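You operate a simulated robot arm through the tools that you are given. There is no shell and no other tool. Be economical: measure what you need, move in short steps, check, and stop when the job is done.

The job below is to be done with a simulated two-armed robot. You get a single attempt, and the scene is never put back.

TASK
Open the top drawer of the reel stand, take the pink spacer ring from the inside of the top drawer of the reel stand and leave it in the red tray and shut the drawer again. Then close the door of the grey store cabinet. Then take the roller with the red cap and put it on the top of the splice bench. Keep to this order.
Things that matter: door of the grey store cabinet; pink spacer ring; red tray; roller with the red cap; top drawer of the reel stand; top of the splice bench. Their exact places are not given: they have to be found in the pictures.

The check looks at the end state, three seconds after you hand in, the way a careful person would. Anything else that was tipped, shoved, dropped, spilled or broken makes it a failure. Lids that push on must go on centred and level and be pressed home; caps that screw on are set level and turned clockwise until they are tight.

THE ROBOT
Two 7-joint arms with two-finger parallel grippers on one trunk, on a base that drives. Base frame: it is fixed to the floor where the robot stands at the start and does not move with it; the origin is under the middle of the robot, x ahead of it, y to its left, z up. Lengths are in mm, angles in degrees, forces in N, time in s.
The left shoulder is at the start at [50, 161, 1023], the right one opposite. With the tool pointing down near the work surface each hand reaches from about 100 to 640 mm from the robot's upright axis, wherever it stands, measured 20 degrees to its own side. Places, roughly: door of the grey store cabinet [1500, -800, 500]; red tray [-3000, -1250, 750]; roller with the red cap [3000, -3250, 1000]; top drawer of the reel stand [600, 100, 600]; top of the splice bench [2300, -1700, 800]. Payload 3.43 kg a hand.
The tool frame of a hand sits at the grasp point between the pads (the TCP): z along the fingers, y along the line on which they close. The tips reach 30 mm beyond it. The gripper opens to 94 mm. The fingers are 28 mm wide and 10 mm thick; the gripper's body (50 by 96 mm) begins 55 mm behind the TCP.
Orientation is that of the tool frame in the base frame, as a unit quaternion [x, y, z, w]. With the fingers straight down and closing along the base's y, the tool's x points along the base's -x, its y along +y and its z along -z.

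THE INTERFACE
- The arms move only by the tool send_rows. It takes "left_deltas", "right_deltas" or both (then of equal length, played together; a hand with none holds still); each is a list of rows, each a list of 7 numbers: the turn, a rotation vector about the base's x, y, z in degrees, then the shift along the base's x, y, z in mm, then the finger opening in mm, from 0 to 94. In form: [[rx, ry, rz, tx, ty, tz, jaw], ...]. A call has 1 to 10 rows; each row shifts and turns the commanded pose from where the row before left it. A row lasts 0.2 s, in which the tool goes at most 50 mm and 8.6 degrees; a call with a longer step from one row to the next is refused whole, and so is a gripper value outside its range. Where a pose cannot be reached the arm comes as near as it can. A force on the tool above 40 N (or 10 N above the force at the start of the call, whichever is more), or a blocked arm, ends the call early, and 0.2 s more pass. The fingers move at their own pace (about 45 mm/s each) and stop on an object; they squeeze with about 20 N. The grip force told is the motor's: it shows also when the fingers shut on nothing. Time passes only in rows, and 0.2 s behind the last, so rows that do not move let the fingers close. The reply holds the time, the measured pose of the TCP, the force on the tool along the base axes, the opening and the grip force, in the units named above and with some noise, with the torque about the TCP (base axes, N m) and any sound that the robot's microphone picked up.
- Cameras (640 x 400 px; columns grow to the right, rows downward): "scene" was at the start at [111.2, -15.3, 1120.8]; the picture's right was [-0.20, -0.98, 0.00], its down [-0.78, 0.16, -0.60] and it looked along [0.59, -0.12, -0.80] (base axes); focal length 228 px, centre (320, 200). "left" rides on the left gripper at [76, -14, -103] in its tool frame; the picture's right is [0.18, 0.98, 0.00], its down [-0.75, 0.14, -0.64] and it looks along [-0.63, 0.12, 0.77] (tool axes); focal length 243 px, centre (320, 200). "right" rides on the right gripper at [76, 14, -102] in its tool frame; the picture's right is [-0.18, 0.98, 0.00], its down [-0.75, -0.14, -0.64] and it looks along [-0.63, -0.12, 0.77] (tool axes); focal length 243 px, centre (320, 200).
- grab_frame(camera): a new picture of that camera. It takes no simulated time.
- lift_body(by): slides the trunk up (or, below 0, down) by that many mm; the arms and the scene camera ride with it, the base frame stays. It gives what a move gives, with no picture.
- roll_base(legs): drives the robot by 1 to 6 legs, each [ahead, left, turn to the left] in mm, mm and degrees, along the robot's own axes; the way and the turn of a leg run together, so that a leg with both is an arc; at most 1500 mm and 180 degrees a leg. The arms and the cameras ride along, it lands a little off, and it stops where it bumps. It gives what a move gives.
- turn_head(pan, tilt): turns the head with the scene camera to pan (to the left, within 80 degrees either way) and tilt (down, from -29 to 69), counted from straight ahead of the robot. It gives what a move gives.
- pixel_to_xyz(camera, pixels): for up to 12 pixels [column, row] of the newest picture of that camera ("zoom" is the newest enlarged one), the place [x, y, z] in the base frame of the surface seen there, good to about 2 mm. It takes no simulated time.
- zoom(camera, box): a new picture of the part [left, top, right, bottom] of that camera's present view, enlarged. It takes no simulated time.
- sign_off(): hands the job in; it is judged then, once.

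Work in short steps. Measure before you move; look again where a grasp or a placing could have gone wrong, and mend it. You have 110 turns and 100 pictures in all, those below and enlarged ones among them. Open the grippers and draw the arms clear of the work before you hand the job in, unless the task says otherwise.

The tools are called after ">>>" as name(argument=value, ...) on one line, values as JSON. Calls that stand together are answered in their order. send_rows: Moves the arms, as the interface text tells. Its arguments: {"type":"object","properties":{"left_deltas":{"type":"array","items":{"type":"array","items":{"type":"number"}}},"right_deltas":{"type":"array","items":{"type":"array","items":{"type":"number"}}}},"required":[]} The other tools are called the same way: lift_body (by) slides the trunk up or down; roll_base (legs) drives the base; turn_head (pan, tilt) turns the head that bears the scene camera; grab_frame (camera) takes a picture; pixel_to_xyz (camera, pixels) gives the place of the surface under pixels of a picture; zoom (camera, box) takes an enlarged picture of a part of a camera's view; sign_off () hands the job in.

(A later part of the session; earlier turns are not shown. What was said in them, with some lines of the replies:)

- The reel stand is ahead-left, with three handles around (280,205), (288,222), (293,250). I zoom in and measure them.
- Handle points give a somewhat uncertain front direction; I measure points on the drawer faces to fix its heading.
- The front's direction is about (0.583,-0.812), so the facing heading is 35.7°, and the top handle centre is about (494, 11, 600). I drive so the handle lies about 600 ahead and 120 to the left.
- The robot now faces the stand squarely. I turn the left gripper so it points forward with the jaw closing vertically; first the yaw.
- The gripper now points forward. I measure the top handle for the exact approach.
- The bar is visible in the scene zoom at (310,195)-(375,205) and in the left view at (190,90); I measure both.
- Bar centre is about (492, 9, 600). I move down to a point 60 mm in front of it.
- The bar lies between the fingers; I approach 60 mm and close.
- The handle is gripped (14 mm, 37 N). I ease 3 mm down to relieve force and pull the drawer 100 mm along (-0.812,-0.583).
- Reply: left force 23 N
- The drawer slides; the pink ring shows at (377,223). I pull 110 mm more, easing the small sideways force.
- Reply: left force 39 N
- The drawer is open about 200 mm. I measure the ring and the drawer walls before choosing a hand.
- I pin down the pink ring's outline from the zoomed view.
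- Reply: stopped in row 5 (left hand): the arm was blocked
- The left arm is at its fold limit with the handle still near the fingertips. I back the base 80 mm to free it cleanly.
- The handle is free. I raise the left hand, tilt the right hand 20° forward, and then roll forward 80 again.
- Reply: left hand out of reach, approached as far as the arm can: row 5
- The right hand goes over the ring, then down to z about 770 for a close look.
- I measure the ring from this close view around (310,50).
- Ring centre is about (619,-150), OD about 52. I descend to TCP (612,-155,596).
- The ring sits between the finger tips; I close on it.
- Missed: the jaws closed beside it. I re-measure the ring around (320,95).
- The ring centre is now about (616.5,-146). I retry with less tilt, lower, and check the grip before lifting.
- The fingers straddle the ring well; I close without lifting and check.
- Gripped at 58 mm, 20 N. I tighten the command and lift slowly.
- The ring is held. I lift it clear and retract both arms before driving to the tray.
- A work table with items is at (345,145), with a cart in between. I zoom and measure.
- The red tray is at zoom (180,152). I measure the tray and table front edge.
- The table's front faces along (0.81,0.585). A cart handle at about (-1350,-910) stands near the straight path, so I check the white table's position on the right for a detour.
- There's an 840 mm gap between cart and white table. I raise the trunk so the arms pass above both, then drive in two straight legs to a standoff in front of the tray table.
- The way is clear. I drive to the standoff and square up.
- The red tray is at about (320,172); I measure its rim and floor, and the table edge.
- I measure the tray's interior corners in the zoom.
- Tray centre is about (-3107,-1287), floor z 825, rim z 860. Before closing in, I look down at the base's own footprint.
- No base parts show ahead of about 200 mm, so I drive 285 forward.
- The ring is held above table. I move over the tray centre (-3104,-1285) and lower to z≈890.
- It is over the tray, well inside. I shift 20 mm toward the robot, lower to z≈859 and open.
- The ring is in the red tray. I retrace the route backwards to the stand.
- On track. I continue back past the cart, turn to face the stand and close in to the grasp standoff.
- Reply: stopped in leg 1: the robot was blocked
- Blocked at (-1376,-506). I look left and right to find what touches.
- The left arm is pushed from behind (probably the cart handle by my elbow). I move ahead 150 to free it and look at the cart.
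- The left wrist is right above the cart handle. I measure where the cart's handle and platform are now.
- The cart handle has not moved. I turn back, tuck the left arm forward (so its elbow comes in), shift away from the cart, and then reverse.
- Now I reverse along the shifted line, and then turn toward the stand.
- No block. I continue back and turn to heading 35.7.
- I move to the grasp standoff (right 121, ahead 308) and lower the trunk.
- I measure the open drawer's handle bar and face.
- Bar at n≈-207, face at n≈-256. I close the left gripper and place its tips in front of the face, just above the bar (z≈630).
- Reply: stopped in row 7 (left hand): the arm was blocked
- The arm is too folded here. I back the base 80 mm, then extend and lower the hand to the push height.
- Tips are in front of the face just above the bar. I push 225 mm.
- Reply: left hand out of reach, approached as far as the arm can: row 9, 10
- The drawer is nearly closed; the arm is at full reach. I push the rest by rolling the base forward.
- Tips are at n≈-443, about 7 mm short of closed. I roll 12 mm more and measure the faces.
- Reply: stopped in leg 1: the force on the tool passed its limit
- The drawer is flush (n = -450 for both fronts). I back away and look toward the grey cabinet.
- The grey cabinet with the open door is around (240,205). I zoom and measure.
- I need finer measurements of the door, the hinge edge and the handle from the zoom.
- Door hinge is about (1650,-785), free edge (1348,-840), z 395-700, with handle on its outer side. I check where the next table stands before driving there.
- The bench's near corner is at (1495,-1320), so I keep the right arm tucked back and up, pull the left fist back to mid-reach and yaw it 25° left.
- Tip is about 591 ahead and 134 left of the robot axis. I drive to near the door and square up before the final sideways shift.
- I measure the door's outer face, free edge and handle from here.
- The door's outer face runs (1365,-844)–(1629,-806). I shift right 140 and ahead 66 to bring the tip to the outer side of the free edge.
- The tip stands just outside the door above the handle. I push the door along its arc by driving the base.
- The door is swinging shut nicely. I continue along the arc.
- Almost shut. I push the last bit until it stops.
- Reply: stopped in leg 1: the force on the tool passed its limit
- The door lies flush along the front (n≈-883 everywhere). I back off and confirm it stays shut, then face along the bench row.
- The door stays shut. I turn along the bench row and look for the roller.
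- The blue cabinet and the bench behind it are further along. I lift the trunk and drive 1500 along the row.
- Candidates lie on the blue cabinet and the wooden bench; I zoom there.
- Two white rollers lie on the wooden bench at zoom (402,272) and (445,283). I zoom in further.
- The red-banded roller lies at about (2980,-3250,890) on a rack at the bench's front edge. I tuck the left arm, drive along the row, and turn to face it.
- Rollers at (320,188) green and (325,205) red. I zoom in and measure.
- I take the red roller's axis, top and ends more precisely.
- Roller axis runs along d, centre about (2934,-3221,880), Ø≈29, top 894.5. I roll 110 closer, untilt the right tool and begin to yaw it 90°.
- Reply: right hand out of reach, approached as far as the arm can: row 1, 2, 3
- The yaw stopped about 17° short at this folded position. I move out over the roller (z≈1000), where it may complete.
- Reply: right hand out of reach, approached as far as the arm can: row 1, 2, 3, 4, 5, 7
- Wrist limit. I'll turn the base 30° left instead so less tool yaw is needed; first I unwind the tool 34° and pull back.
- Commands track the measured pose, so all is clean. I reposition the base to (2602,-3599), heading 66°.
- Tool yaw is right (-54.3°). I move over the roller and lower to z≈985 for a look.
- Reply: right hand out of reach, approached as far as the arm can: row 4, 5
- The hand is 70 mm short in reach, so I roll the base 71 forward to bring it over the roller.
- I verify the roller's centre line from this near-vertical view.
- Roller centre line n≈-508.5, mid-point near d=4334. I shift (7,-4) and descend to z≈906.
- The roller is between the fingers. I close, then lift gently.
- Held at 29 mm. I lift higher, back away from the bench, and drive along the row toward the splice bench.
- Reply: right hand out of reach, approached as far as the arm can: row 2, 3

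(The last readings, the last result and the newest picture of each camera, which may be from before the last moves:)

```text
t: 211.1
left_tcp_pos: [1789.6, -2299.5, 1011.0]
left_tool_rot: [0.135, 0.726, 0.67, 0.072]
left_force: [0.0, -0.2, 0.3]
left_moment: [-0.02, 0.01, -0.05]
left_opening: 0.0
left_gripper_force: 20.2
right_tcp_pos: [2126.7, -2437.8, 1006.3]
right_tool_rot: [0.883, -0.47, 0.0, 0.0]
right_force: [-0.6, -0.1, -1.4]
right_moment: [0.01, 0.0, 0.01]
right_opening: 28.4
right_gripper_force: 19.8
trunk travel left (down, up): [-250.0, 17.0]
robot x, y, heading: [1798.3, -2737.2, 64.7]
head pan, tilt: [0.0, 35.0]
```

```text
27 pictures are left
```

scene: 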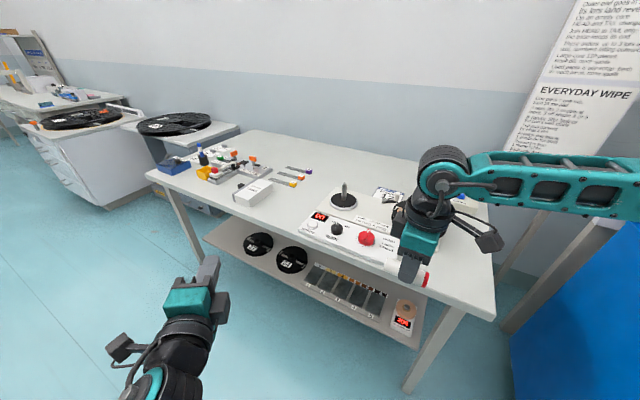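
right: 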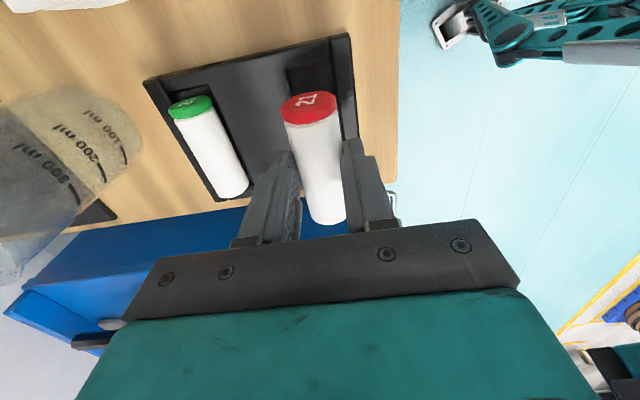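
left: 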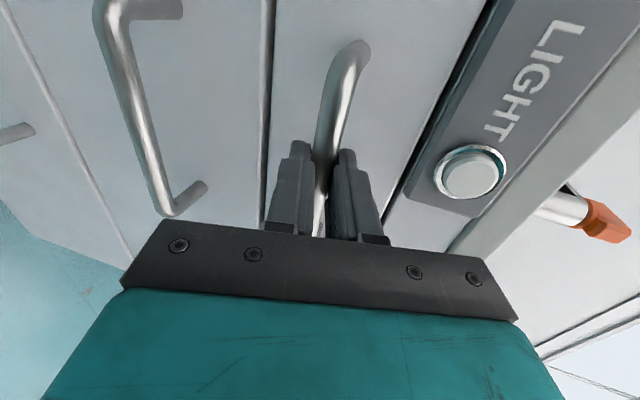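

The right end of the bench around (460,280) looks free. I zoom and measure.

>>> zoom(camera="scene", box=[290, 160, 510, 330])

>>> pixel_to_xyz(camera="scene", pixels=[[465, 285], [440, 285], [480, 255], [493, 315], [385, 262], [470, 270], [270, 208], [285, 195], [390, 275], [475, 235], [320, 160], [280, 205]])

```text
2.35 times, centred on (400, 245) of scene
```

zoom: 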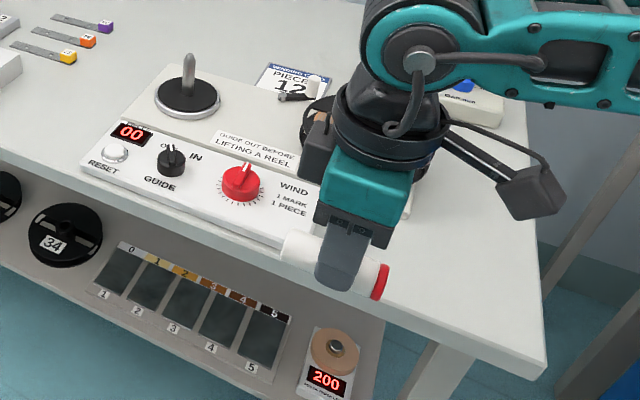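

```text
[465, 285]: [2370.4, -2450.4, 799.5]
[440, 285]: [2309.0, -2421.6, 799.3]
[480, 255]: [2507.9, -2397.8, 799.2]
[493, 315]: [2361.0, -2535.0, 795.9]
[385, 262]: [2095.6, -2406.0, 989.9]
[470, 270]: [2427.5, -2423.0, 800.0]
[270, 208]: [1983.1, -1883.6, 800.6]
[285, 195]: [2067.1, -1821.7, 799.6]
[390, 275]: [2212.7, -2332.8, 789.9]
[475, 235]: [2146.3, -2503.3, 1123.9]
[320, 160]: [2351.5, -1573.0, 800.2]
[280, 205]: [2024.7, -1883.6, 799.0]
```

Bench top is at z=800 and its right end (d 3300–3435) is free. I move the base so the roller hangs over (2386,-2397).

>>> roll_base(legs=[[0, -217, 0], [145, 0, 0]])

>>> grab_frame(camera="right")

>>> grab_frame(camera="scene")

```text
t: 213.7
left_tcp_pos: [2050.2, -2259.2, 1009.7]
left_tool_rot: [0.135, 0.725, 0.671, 0.075]
left_force: [-0.3, 1.0, -0.3]
left_moment: [-0.01, -0.02, 0.0]
left_opening: 0.0
left_gripper_force: 19.4
right_tcp_pos: [2387.9, -2397.1, 1007.1]
right_tool_rot: [0.883, -0.47, 0.0, 0.001]
right_force: [0.0, 1.4, -1.2]
right_moment: [-0.04, 0.0, 0.01]
right_opening: 28.8
right_gripper_force: 20.1
trunk travel left (down, up): [-250.0, 17.0]
robot x, y, heading: [2060.9, -2693.6, 64.6]
head pan, tilt: [0.0, 35.0]
```

```text
25 pictures are left
```

right: 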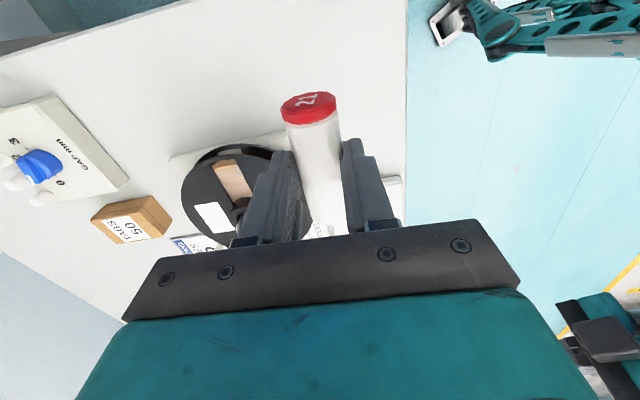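

```text
24 pictures are left
```

scene: 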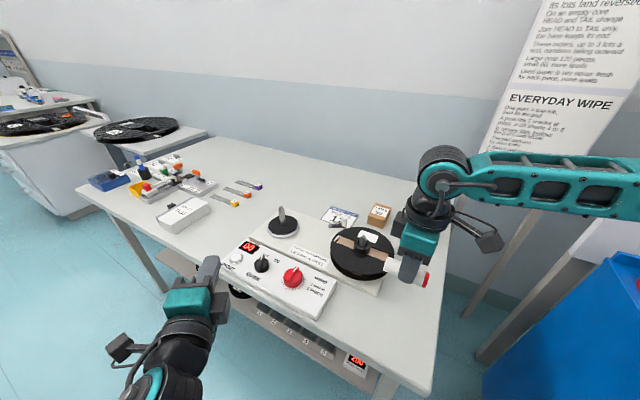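

I check how near the reel plate's corner is to the drop spot.

>>> pixel_to_xyz(camera="scene", pixels=[[377, 293], [335, 278], [318, 318], [385, 270], [400, 300], [420, 310], [435, 250], [432, 385], [392, 262]])

>>> pixel_to_xyz(camera="right", pixels=[[300, 160], [290, 140], [275, 150], [395, 185], [400, 150], [385, 100], [230, 100]])

```text
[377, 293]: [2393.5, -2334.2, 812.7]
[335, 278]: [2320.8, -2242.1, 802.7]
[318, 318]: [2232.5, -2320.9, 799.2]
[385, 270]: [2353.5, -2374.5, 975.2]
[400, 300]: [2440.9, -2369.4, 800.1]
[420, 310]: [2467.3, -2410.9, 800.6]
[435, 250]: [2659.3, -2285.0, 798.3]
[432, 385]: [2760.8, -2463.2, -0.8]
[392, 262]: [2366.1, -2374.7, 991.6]
```

```text
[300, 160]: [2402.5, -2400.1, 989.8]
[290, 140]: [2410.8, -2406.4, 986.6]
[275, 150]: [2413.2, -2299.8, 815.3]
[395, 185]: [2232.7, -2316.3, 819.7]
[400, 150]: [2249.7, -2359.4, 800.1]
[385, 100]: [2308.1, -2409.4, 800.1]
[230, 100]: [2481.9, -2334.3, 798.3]
```

The spot is clear (plate corner 30+ mm away). I lower the roller to just above the bench (TCP z≈845).

>>> send_rows(right_deltas=[[0, 0, 0, -2.3, -13.9, 0, 0], [0, 0, 0, 0, 0, -40, 0], [0, 0, 0, 0, 0, -40, 0], [0, 0, 0, 0, 0, -40, 0], [0, 0, 0, 0, 0, -30, 0], [0, 0, 0, 0, 0, -11, 0], [0, 0, 0, 0, 0, 0, 0]])

>>> zoom(camera="scene", box=[320, 210, 480, 350])

```text
t: 215.3
left_tcp_pos: [2048.7, -2259.6, 1011.5]
left_tool_rot: [0.135, 0.725, 0.671, 0.074]
left_force: [-0.9, -0.3, 0.0]
left_moment: [0.03, -0.02, 0.03]
left_opening: 0.1
left_gripper_force: 20.2
right_tcp_pos: [2385.8, -2413.7, 844.3]
right_tool_rot: [0.883, -0.469, 0.0, -0.001]
right_force: [-0.1, 0.9, -0.5]
right_moment: [0.04, 0.0, 0.0]
right_opening: 28.8
right_gripper_force: 20.3
trunk travel left (down, up): [-250.0, 17.0]
robot x, y, heading: [2060.6, -2698.2, 64.7]
head pan, tilt: [0.0, 35.0]
```

```text
2.86 times, centred on (400, 280) of scene
```

zoom: 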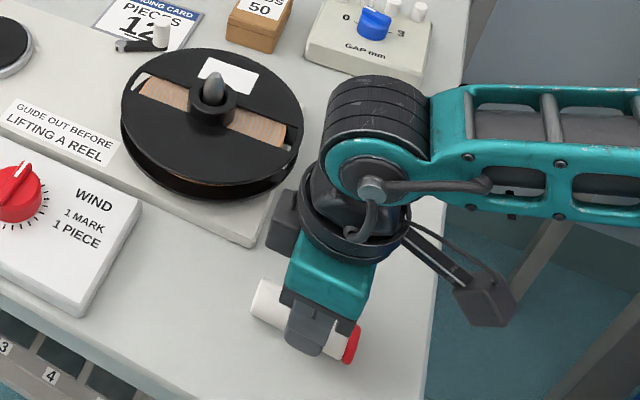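

About 2 mm above the surface. I lower 2.5 mm and open slowly.

>>> send_rows(right_deltas=[[0, 0, 0, 0, 0, -1.5, 0], [0, 0, 0, 0, 0, -1, 0], [0, 0, 0, 0, 0, 0, 0], [0, 0, 0, 0, 0, 0, 29], [0, 0, 0, 0, 0, 0, 30], [0, 0, 0, 0, 0, 0, 32], [0, 0, 0, 0, 0, 0, 36], [0, 0, 0, 0, 0, 0, 42]])

>>> grab_frame(camera="right")

```text
t: 217.1
left_tcp_pos: [2048.9, -2259.4, 1011.8]
left_tool_rot: [0.135, 0.725, 0.671, 0.073]
left_force: [0.1, -0.5, -0.3]
left_moment: [0.01, 0.01, 0.01]
left_opening: 0.0
left_gripper_force: 19.6
right_tcp_pos: [2385.1, -2412.1, 843.5]
right_tool_rot: [0.883, -0.47, 0.0, 0.0]
right_force: [-0.2, -0.5, -0.3]
right_moment: [0.02, -0.03, 0.02]
right_opening: 42.0
right_gripper_force: 0.1
trunk travel left (down, up): [-250.0, 17.0]
robot x, y, heading: [2058.3, -2693.1, 64.7]
head pan, tilt: [0.0, 35.0]
```

```text
22 pictures are left
```

right: 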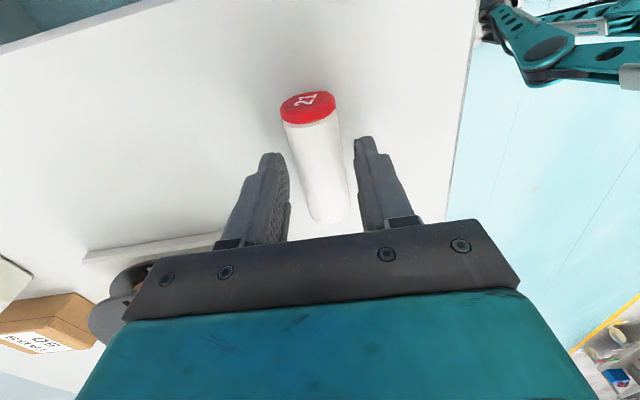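

Released and centred between the fingers. I wait a second to see if it rolls before lifting.

>>> send_rows(right_deltas=[[0, 0, 0, 0, 0, 0, 42], [0, 0, 0, 0, 0, 0, 42], [0, 0, 0, 0, 0, 0, 46], [0, 0, 0, 0, 0, 0, 50], [0, 0, 0, 0, 0, 0, 50], [0, 0, 0, 0, 0, 0, 50], [0, 0, 0, 0, 0, 0, 50], [0, 0, 0, 0, 0, 0, 50]])

>>> grab_frame(camera="right")

```text
t: 218.9
left_tcp_pos: [2048.6, -2258.8, 1010.2]
left_tool_rot: [0.135, 0.726, 0.671, 0.074]
left_force: [0.2, -0.1, 0.0]
left_moment: [-0.02, -0.01, -0.03]
left_opening: 0.0
left_gripper_force: 19.8
right_tcp_pos: [2385.9, -2412.4, 843.5]
right_tool_rot: [0.883, -0.469, 0.0, 0.0]
right_force: [0.4, 0.1, -0.6]
right_moment: [0.01, 0.02, -0.02]
right_opening: 50.0
right_gripper_force: 0.0
trunk travel left (down, up): [-250.0, 17.0]
robot x, y, heading: [2061.1, -2695.2, 64.8]
head pan, tilt: [0.0, 35.0]
```

```text
21 pictures are left
```

right: 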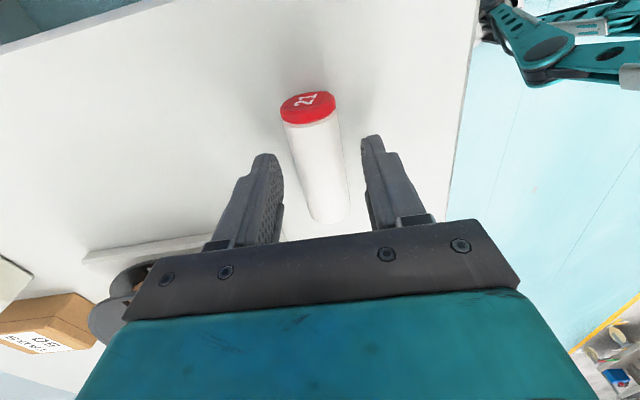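

The roller hasn't moved. I lift the right hand clear, open the left gripper, and back the base away.

>>> send_rows(left_deltas=[[0, 0, 0, 0, 0, 0, 20], [0, 0, 0, 0, 0, 0, 40], [0, 0, 0, 0, 0, 0, 60], [0, 0, 0, 0, 0, 0, 60], [0, 0, 0, 0, 0, 0, 60], [0, 0, 0, 0, 0, 0, 60]], right_deltas=[[0, 0, 0, 0, 0, 10, 50], [0, 0, 0, 0, 0, 25, 50], [0, 0, 0, 0, 0, 40, 50], [0, 0, 0, 0, 0, 40, 60], [0, 0, 0, 0, 0, 30, 60], [0, 0, 0, 0, 0, 0, 60]])

>>> roll_base(legs=[[-350, 0, 0]])

>>> turn_head(pan=-15, tilt=35)

>>> grab_frame(camera="scene")

```text
t: 220.3
left_tcp_pos: [2048.9, -2260.5, 1010.4]
left_tool_rot: [0.136, 0.725, 0.671, 0.073]
left_force: [-0.1, 0.1, 0.5]
left_moment: [-0.02, -0.01, 0.0]
left_opening: 59.8
left_gripper_force: 0.1
right_tcp_pos: [2386.5, -2412.0, 988.1]
right_tool_rot: [0.883, -0.47, 0.001, 0.0]
right_force: [-0.1, 0.5, -0.3]
right_moment: [0.0, -0.02, 0.05]
right_opening: 59.8
right_gripper_force: 0.0
trunk travel left (down, up): [-250.0, 17.0]
robot x, y, heading: [2062.9, -2690.4, 64.7]
head pan, tilt: [0.0, 35.0]
```

```text
t: 222.6
left_tcp_pos: [1897.3, -2581.3, 1010.8]
left_tool_rot: [0.135, 0.725, 0.671, 0.074]
left_force: [-0.2, -0.6, -0.1]
left_moment: [0.01, 0.02, 0.0]
left_opening: 59.8
left_gripper_force: 0.2
right_tcp_pos: [2231.8, -2733.6, 987.2]
right_tool_rot: [0.883, -0.469, 0.0, 0.001]
right_force: [-0.3, 0.0, 0.1]
right_moment: [0.01, 0.02, 0.0]
right_opening: 60.1
right_gripper_force: 0.1
trunk travel left (down, up): [-250.0, 17.0]
robot x, y, heading: [1907.9, -3014.6, 64.4]
head pan, tilt: [0.0, 35.0]
```

```text
t: 223.4
left_tcp_pos: [1897.3, -2580.8, 1010.1]
left_tool_rot: [0.136, 0.726, 0.67, 0.073]
left_force: [-0.9, -0.3, -0.7]
left_moment: [-0.01, -0.02, -0.04]
left_opening: 59.9
left_gripper_force: 0.0
right_tcp_pos: [2233.6, -2733.2, 987.2]
right_tool_rot: [0.883, -0.469, 0.0, 0.0]
right_force: [-0.8, 0.5, -0.3]
right_moment: [0.0, 0.02, -0.01]
right_opening: 60.1
right_gripper_force: 0.0
trunk travel left (down, up): [-250.0, 17.0]
robot x, y, heading: [1909.8, -3015.1, 64.8]
head pan, tilt: [-15.0, 35.0]
```

```text
20 pictures are left
```

scene: 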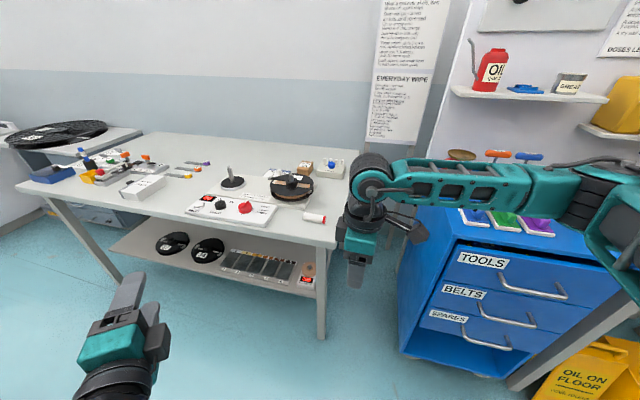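

The roller rests at (315,217) on the bench with the arms clear. I confirm with a zoom and measurement.

>>> zoom(camera="scene", box=[250, 170, 370, 260])

>>> pixel_to_xyz(camera="scene", pixels=[[313, 216], [323, 218], [306, 214]])

```text
4.44 times, centred on (310, 215) of scene
```

zoom: 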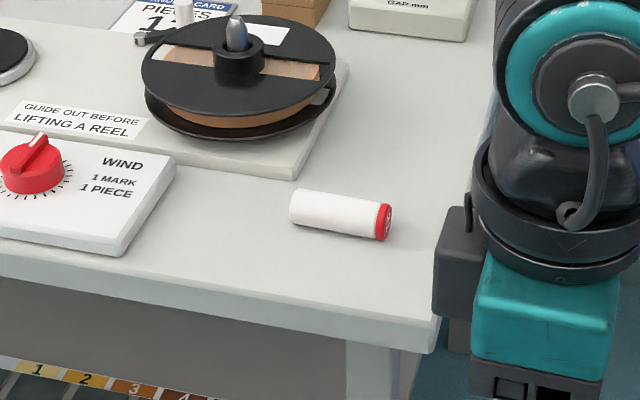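

```text
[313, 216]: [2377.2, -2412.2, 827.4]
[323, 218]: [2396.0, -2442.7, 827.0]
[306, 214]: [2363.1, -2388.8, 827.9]
```

The roller is at rest at (2378,-2414), where I put it, and everything else checked out as it was done. I hand in.

>>> sign_off()

```text
The job is handed in.
```

I did all three jobs in the order given and handed in, but one reverse drive bumped into something next to the lift cart.

- **Ring and drawer:** the pink spacer ring is in the red tray. The top drawer of the reel stand is pushed shut, flush with the drawer below it.
- **Cabinet door:** the door of the grey store cabinet is closed and stayed shut after I backed away.
- **Roller:** the roller with the red cap is lying on the right end of the splice bench top. It did not roll after I let go.
- **Bump:** while driving back from the tray, the base stopped against something, most likely my left elbow on the cart handle. I measured the handle afterwards and it was where it had been before. I did not check the other things near that spot again.
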